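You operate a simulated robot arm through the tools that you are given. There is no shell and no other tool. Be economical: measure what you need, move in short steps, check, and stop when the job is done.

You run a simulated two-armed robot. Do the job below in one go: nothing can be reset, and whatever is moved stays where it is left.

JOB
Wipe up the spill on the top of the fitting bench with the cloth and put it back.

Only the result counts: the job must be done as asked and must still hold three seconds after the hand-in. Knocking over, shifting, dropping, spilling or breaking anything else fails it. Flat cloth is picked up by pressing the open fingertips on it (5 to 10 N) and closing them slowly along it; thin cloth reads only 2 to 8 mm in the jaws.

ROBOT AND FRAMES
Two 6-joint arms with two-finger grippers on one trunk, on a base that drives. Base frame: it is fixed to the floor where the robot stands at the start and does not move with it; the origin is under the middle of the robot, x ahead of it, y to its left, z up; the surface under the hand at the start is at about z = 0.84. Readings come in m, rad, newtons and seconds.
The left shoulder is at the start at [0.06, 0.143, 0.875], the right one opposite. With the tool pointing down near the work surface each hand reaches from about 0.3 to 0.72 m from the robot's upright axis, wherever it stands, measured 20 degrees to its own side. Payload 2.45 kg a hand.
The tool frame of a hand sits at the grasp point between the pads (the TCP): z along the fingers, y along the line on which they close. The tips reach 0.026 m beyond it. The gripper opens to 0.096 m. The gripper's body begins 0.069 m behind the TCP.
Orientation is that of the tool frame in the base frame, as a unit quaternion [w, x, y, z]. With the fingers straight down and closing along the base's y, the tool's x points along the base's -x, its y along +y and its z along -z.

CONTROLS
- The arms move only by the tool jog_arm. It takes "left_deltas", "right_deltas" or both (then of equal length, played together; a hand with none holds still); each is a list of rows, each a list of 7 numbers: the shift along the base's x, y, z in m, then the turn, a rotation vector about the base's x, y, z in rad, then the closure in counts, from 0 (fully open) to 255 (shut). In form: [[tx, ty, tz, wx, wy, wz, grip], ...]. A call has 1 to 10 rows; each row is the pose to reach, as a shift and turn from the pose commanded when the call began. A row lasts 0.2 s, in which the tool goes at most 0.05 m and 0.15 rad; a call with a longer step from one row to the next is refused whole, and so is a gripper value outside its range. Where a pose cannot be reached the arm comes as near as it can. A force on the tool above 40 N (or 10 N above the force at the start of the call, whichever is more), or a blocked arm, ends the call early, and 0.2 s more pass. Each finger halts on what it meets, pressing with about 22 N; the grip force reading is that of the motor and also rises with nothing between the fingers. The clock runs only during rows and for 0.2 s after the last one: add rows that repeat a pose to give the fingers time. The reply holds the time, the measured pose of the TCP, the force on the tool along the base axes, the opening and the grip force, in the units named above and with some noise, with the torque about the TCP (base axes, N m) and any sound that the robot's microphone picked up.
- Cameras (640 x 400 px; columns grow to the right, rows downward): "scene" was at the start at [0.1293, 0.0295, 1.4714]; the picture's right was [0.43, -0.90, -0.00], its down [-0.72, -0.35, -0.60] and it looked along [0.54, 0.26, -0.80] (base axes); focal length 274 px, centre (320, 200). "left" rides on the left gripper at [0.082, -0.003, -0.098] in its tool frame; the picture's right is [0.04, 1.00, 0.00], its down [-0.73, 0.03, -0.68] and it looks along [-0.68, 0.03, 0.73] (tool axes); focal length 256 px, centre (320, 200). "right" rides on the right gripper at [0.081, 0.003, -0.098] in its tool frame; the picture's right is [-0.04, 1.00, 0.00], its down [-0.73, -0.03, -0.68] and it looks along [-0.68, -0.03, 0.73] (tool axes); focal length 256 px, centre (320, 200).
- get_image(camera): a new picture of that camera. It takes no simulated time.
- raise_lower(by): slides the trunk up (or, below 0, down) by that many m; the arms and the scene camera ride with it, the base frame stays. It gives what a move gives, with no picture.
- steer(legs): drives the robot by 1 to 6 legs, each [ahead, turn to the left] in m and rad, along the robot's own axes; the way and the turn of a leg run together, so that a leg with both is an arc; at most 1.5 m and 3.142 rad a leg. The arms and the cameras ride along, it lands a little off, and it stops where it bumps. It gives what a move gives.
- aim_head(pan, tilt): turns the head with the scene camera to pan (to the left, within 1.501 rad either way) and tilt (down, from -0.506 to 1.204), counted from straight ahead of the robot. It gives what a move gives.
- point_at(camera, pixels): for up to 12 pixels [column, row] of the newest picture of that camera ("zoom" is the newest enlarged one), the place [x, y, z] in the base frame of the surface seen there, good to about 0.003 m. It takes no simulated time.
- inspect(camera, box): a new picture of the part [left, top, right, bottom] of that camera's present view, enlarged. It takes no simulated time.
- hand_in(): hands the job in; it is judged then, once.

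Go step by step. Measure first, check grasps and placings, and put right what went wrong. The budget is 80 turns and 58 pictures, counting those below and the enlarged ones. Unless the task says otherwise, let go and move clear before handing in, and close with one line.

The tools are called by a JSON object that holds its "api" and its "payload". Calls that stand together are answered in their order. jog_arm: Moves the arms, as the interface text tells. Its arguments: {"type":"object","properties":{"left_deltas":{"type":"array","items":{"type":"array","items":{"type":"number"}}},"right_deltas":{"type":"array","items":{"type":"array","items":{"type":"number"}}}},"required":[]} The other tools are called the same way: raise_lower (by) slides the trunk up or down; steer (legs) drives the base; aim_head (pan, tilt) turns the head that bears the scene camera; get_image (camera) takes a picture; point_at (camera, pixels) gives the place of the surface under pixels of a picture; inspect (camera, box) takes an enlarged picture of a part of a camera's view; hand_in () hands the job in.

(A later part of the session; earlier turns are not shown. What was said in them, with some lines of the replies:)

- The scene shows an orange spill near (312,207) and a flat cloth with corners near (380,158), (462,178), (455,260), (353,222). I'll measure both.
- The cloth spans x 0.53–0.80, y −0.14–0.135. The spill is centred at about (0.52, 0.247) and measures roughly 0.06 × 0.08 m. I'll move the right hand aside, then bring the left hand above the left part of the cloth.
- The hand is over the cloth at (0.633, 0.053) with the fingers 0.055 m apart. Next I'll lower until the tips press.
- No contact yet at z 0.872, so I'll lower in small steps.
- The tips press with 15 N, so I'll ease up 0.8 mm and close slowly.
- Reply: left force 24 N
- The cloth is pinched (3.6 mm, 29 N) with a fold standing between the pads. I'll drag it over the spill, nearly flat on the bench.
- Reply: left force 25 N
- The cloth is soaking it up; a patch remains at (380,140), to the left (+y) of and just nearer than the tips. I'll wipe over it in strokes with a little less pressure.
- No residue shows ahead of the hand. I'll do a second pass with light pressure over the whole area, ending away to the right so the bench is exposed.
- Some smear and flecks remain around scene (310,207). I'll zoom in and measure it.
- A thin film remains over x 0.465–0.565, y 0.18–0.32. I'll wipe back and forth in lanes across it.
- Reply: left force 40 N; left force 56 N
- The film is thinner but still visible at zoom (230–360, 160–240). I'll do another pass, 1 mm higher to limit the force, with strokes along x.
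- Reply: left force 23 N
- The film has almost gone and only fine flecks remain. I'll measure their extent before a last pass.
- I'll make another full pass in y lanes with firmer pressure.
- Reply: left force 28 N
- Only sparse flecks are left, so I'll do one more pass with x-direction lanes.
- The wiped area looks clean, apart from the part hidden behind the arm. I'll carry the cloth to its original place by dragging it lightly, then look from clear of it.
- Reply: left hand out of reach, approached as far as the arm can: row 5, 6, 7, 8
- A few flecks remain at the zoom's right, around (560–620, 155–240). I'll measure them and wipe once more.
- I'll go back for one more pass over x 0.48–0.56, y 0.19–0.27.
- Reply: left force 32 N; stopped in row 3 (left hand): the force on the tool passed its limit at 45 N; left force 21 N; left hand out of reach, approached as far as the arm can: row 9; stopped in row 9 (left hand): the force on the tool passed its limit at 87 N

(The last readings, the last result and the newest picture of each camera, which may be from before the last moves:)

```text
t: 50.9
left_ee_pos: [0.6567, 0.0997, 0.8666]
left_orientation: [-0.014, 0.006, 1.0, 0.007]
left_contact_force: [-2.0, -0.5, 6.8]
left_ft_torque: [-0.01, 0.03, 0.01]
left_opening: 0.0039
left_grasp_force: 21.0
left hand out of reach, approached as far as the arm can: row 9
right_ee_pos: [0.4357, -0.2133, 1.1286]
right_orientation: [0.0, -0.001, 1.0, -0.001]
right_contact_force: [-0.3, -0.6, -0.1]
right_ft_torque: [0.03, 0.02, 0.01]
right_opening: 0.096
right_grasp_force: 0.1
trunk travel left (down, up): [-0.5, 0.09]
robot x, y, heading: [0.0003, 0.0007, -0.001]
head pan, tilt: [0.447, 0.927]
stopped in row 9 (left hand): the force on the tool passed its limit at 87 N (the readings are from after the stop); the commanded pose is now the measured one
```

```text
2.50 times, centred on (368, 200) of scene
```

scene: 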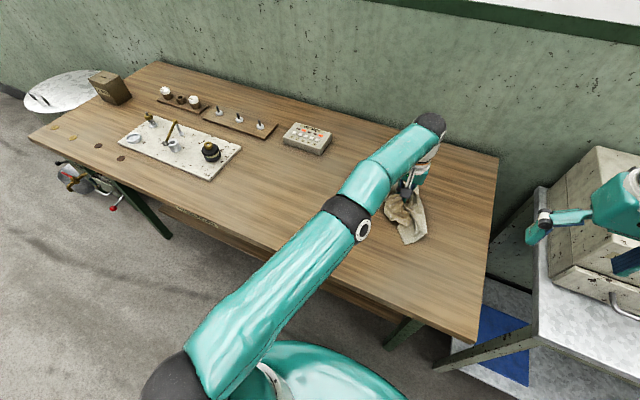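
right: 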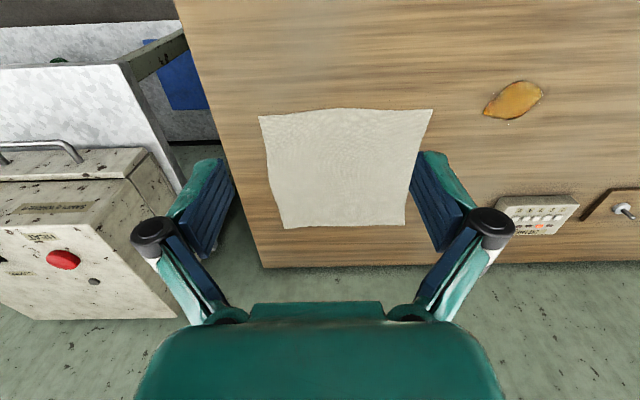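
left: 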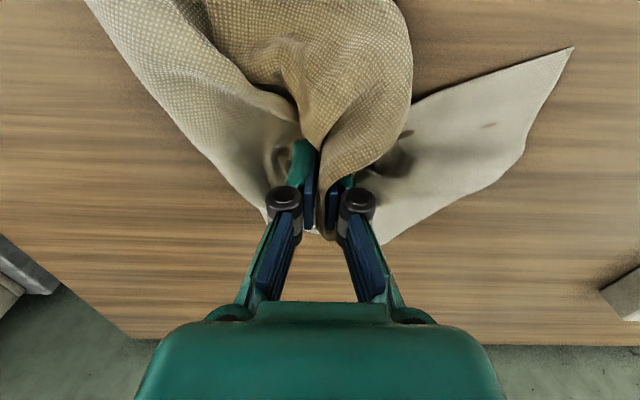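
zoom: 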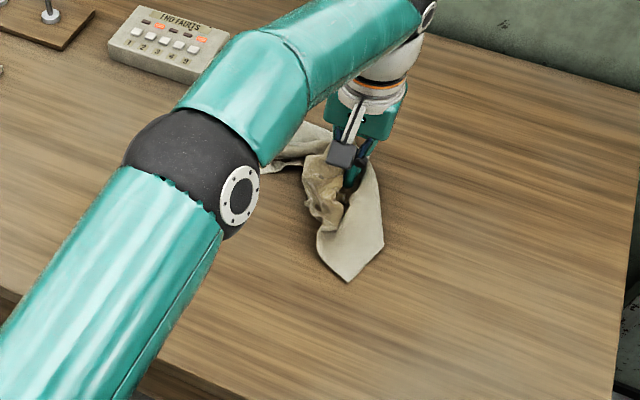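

The bench is clean apart from one tiny fleck. I'll lift the cloth, shift it right, and lay it down again with a leftward drag so that it spreads over its old place.

{"api": "jog_arm", "payload": {"left_deltas": [[-0.01, 0, 0.04, 0, 0, 0, 255], [-0.02, -0.01, 0.085, 0, 0, 0, 255], [-0.03, -0.04, 0.12, 0, 0, 0, 255], [-0.03, -0.08, 0.14, 0, 0, 0, 255], [-0.03, -0.12, 0.15, 0, 0, 0, 255], [-0.03, -0.155, 0.15, 0, 0, 0, 255], [-0.03, -0.155, 0.15, 0, 0, 0, 255], [-0.03, -0.155, 0.15, 0, 0, 0, 255]], "right_deltas": [[0, -0.02, 0, 0, 0, 0, 0], [0, -0.04, 0, 0, 0, 0, 0], [0, -0.06, 0, 0, 0, 0, 0], [0, -0.08, 0, 0, 0, 0, 0], [0, -0.08, 0, 0, 0, 0, 0], [0, -0.08, 0, 0, 0, 0, 0], [0, -0.08, 0, 0, 0, 0, 0], [0, -0.08, 0, 0, 0, 0, 0]]}}

{"api": "get_image", "payload": {"camera": "scene"}}

{"api": "get_image", "payload": {"camera": "left"}}

```text
t: 52.7
left_ee_pos: [0.5936, -0.0384, 1.0045]
left_orientation: [-0.014, 0.006, 1.0, 0.007]
left_contact_force: [0.9, 0.0, -0.3]
left_ft_torque: [-0.02, 0.01, -0.01]
left_opening: 0.0038
left_grasp_force: 21.8
left hand out of reach, approached as far as the arm can: row 4, 5, 6, 7, 8
right_ee_pos: [0.4347, -0.2892, 1.1273]
right_orientation: [-0.001, -0.002, 1.0, 0.0]
right_contact_force: [0.3, -0.5, -0.6]
right_ft_torque: [-0.01, 0.01, -0.01]
right_opening: 0.0958
right_grasp_force: 0.1
trunk travel left (down, up): [-0.5, 0.09]
robot x, y, heading: [-0.003, -0.0021, -0.003]
head pan, tilt: [0.447, 0.927]
```

```text
33 pictures are left
```

scene: 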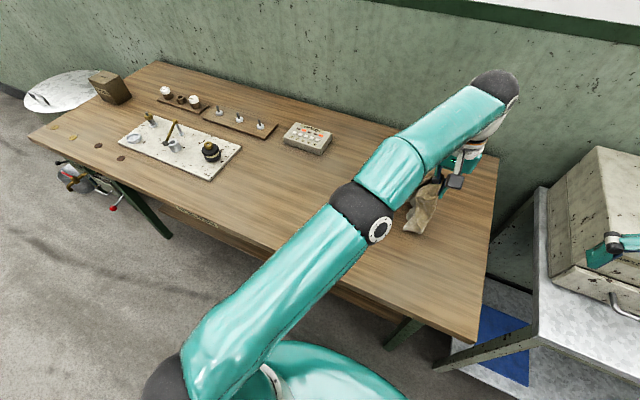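

```text
32 pictures are left
```

left: 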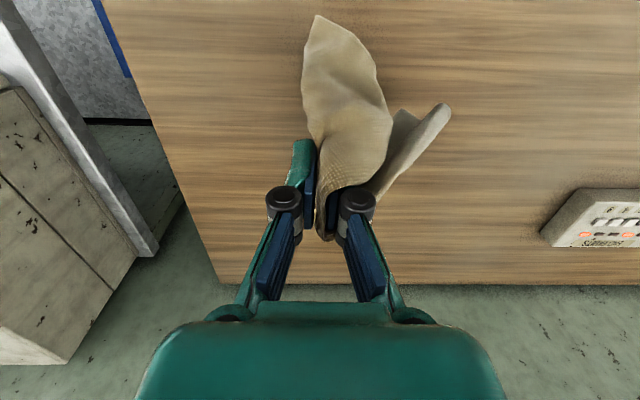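

The bulk of the cloth hangs toward −x, so it should be laid with a drag toward +x, which needs more reach. I'll check the clearance between the bench's front edge and the base.

{"api": "aim_head", "payload": {"pan": -0.3, "tilt": 1.15}}

{"api": "get_image", "payload": {"camera": "scene"}}

```text
t: 53.8
left_ee_pos: [0.593, -0.0393, 1.0041]
left_orientation: [-0.014, 0.005, 1.0, 0.007]
left_contact_force: [-0.2, -0.3, 2.1]
left_ft_torque: [-0.03, -0.02, 0.01]
left_opening: 0.0017
left_grasp_force: 23.3
right_ee_pos: [0.4337, -0.2892, 1.1283]
right_orientation: [-0.001, -0.002, 1.0, 0.0]
right_contact_force: [-0.1, -0.3, 0.0]
right_ft_torque: [-0.05, 0.01, 0.0]
right_opening: 0.0959
right_grasp_force: 0.1
trunk travel left (down, up): [-0.5, 0.09]
robot x, y, heading: [0.0012, -0.0021, -0.0]
head pan, tilt: [-0.3, 1.15]
```

```text
31 pictures are left
```

scene: 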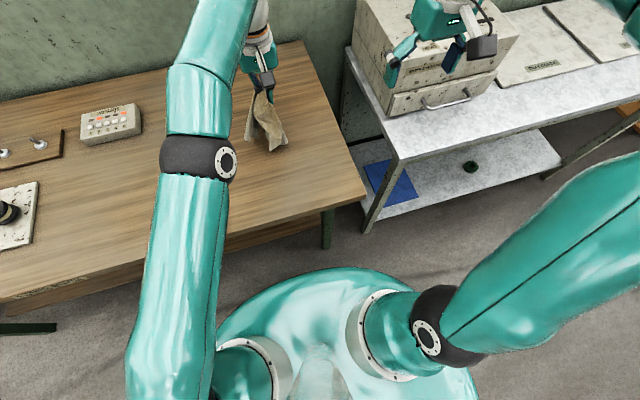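

{"api": "point_at", "payload": {"camera": "scene", "pixels": [[330, 270], [290, 285], [240, 240], [320, 210], [362, 195], [370, 230], [275, 150], [305, 130], [300, 300], [395, 60], [120, 285]]}}

```text
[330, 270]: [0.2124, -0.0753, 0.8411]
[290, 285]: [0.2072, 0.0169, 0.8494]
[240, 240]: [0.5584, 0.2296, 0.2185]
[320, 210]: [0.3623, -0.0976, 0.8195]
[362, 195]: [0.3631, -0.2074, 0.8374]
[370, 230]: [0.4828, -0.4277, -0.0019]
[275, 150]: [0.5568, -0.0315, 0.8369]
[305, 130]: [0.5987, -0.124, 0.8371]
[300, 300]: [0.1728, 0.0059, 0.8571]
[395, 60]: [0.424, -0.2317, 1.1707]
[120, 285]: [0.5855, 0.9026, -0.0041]
```

The bench edge is at x 0.363 and my trunk's front at 0.215. Driving ahead 0.07 m is safe and gives the reach I need; the cloth stays held.

{"api": "steer", "payload": {"legs": [[0.07, 0]]}}

```text
t: 54.8
left_ee_pos: [0.6659, -0.0397, 1.0024]
left_orientation: [-0.015, 0.006, 1.0, 0.007]
left_contact_force: [1.3, -0.2, -0.7]
left_ft_torque: [0.03, 0.0, -0.01]
left_opening: 0.0039
left_grasp_force: 27.1
right_ee_pos: [0.507, -0.2896, 1.1281]
right_orientation: [-0.002, -0.003, 1.0, 0.001]
right_contact_force: [1.9, 0.0, -0.6]
right_ft_torque: [0.03, 0.05, 0.02]
right_opening: 0.0961
right_grasp_force: 0.0
trunk travel left (down, up): [-0.5, 0.09]
robot x, y, heading: [0.0694, -0.0019, 0.0]
head pan, tilt: [-0.3, 1.15]
```

I'll lower the cloth while dragging toward +x, so the bulk lays out toward −x.

{"api": "jog_arm", "payload": {"left_deltas": [[-0.03, 0.01, -0.02, 0, 0, 0, 255], [-0.05, 0.02, -0.05, 0, 0, 0, 255], [-0.05, 0.03, -0.08, 0, 0, 0, 255], [-0.03, 0.03, -0.1, 0, 0, 0, 255], [-0.01, 0.03, -0.115, 0, 0, 0, 255], [0.01, 0.03, -0.125, 0, 0, 0, 255], [0.03, 0.03, -0.13, 0, 0, 0, 255], [0.04, 0.03, -0.13, 0, 0, 0, 255], [0.05, 0.03, -0.13, 0, 0, 0, 255]]}}

{"api": "get_image", "payload": {"camera": "left"}}

{"api": "get_image", "payload": {"camera": "scene"}}

```text
t: 56.8
left_ee_pos: [0.7072, -0.0078, 0.8747]
left_orientation: [-0.015, 0.006, 1.0, 0.007]
left_contact_force: [-0.2, -0.4, -0.1]
left_ft_torque: [-0.01, 0.03, -0.04]
left_opening: 0.0042
left_grasp_force: 22.4
left hand out of reach, approached as far as the arm can: row 9
right_ee_pos: [0.5059, -0.2901, 1.128]
right_orientation: [-0.002, -0.002, 1.0, 0.0]
right_contact_force: [-0.5, -0.2, -0.1]
right_ft_torque: [0.01, 0.02, 0.02]
right_opening: 0.0962
right_grasp_force: 0.1
trunk travel left (down, up): [-0.5, 0.09]
robot x, y, heading: [0.072, 0.0019, 0.001]
head pan, tilt: [-0.3, 1.15]
```

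```text
30 pictures are left
```

left: 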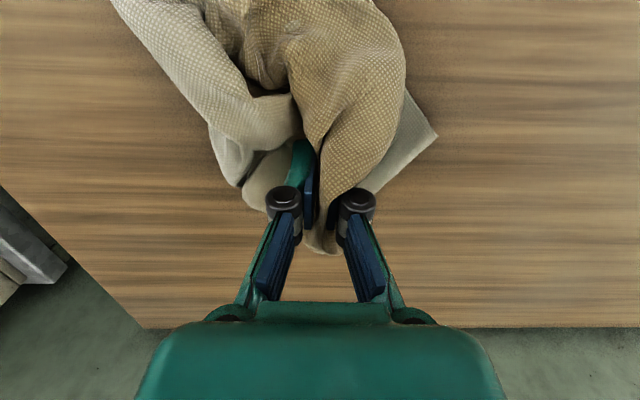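

```text
29 pictures are left
```

scene: 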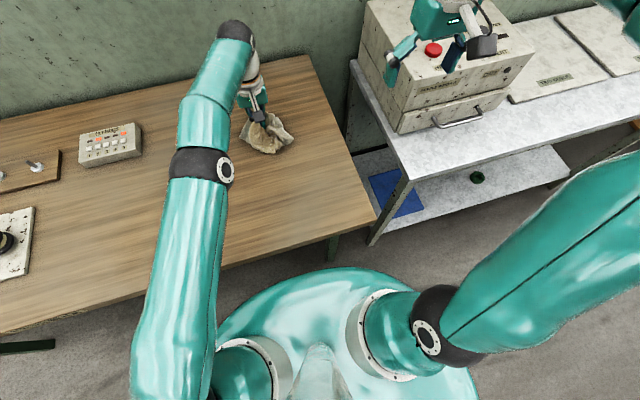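

The cloth is in a heap over its old place. I'll release it, rise clear and look.

{"api": "jog_arm", "payload": {"left_deltas": [[0, 0, -0.003, 0, 0, 0, 240], [0, 0, -0.003, 0, 0, 0, 200], [0, 0, -0.003, 0, 0, 0, 160], [0, 0, 0.02, 0, 0, 0, 140], [0, 0, 0.06, 0, 0, 0, 140], [0, 0.02, 0.1, 0, 0, 0, 140], [-0.03, 0.06, 0.13, 0, 0, 0, 140], [-0.05, 0.1, 0.14, 0, 0, 0, 140], [-0.07, 0.14, 0.14, 0, 0, 0, 140], [-0.09, 0.18, 0.14, 0, 0, 0, 140]]}}

{"api": "aim_head", "payload": {"pan": 0.1, "tilt": 0.85}}

{"api": "get_image", "payload": {"camera": "scene"}}

{"api": "get_image", "payload": {"camera": "right"}}

```text
refused: row 7 steps farther than a row can; nothing moved
```

```text
t: 57.7
left_ee_pos: [0.7075, -0.0069, 0.8735]
left_orientation: [-0.015, 0.005, 1.0, 0.007]
left_contact_force: [0.0, -0.3, 0.1]
left_ft_torque: [0.77, -0.01, 0.01]
left_opening: 0.0026
left_grasp_force: 20.1
right_ee_pos: [0.5052, -0.2895, 1.1279]
right_orientation: [-0.001, -0.003, 1.0, 0.001]
right_contact_force: [-0.3, -0.1, 0.4]
right_ft_torque: [0.03, 0.01, 0.0]
right_opening: 0.0961
right_grasp_force: 0.1
trunk travel left (down, up): [-0.5, 0.09]
robot x, y, heading: [0.0682, 0.0022, 0.001]
head pan, tilt: [0.099, 0.85]
```

```text
28 pictures are left
```

scene: 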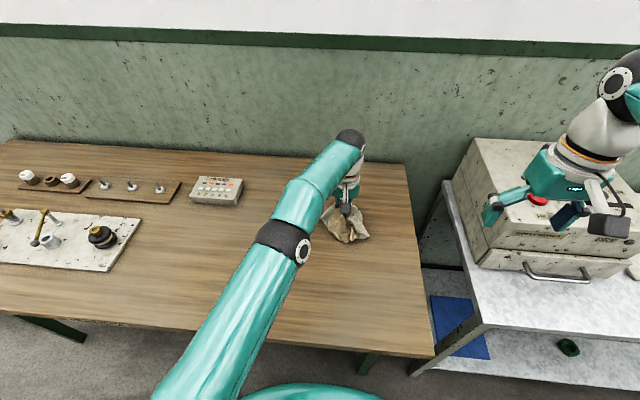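

```text
27 pictures are left
```

right: 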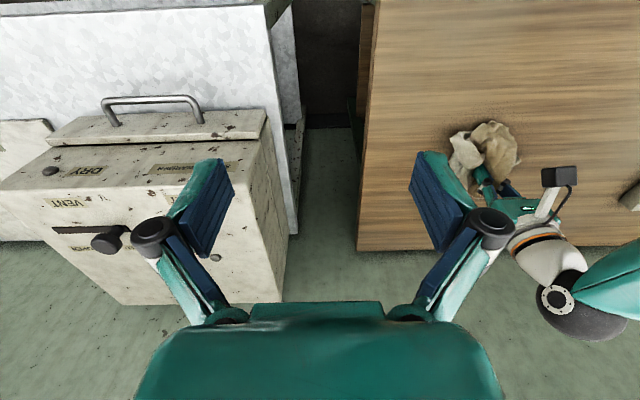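

The move was refused because a step was too long, so I'll repeat it with shorter ones.

{"api": "jog_arm", "payload": {"left_deltas": [[0, 0, -0.003, 0, 0, 0, 240], [0, 0, -0.003, 0, 0, 0, 200], [0, 0, -0.003, 0, 0, 0, 150], [0, 0, 0.02, 0, 0, 0, 150], [0, 0, 0.06, 0, 0, 0, 150], [0, 0.02, 0.1, 0, 0, 0, 140], [-0.02, 0.05, 0.13, 0, 0, 0, 140], [-0.04, 0.09, 0.14, 0, 0, 0, 140], [-0.06, 0.13, 0.14, 0, 0, 0, 140], [-0.08, 0.17, 0.14, 0, 0, 0, 140]]}}

{"api": "inspect", "payload": {"camera": "scene", "box": [200, 140, 456, 300]}}

{"api": "inspect", "payload": {"camera": "right", "box": [360, 50, 600, 200]}}

```text
t: 59.9
left_ee_pos: [0.6258, 0.1641, 1.0156]
left_orientation: [-0.013, 0.005, 1.0, 0.006]
left_contact_force: [0.1, 0.8, -0.5]
left_ft_torque: [-0.01, 0.01, 0.04]
left_opening: 0.0431
left_grasp_force: 0.1
left hand out of reach, approached as far as the arm can: row 5, 6
right_ee_pos: [0.505, -0.2902, 1.1295]
right_orientation: [0.0, -0.003, 1.0, 0.0]
right_contact_force: [0.5, 0.5, 0.1]
right_ft_torque: [-0.02, -0.04, 0.01]
right_opening: 0.0961
right_grasp_force: 0.1
trunk travel left (down, up): [-0.5, 0.09]
robot x, y, heading: [0.0722, -0.003, 0.003]
head pan, tilt: [0.099, 0.85]
```

```text
2.50 times, centred on (328, 220) of scene
```

zoom: 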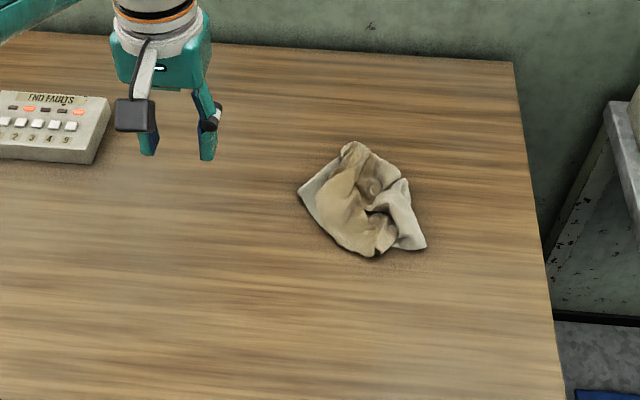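

```text
2.67 times, centred on (480, 125) of right
```

zoom: 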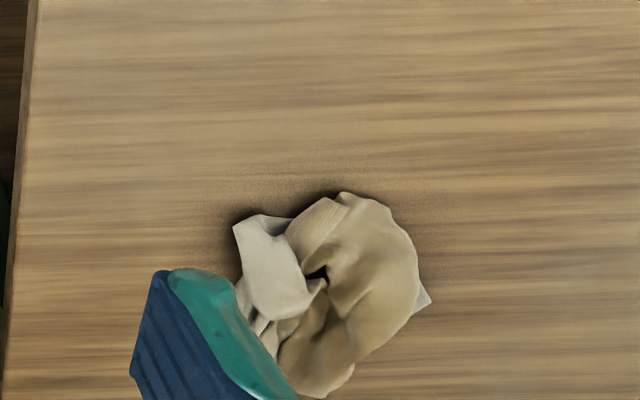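

The heap lies inside the old footprint. I'll measure its extent and check the spill area.

{"api": "point_at", "payload": {"camera": "zoom", "pixels": [[235, 225], [340, 195], [428, 300], [310, 395], [330, 290], [270, 270], [390, 240]]}}

{"api": "inspect", "payload": {"camera": "scene", "box": [150, 180, 342, 300]}}

{"api": "get_image", "payload": {"camera": "left"}}

```text
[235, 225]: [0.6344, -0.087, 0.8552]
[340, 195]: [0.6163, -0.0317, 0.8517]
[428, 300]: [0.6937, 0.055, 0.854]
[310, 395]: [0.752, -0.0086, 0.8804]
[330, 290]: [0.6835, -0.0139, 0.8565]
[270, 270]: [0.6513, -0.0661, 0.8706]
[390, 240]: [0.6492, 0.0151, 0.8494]
```

```text
3.33 times, centred on (246, 240) of scene
```

zoom: 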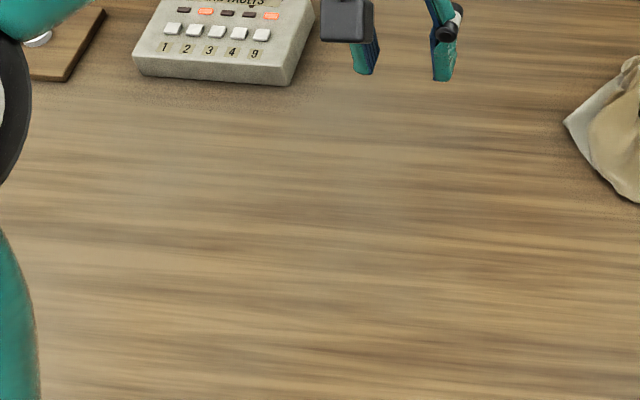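

```text
23 pictures are left
```

left: 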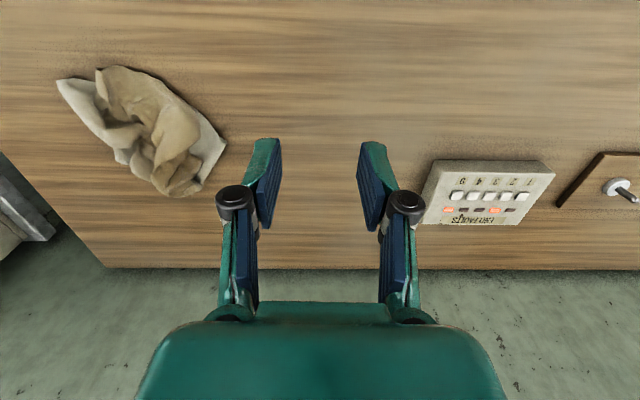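

The wiped area is clean in the zoom. The cloth lies free with its middle at about (0.68, −0.015), against (0.666, 0) originally; both hands are open and clear, so I'm handing in.

{"api": "hand_in", "payload": {}}

```text
The job is handed in.
```

The spill is wiped up and the cloth is back in its place on the bench, but crumpled in a heap rather than spread flat as it was; nothing else was moved.
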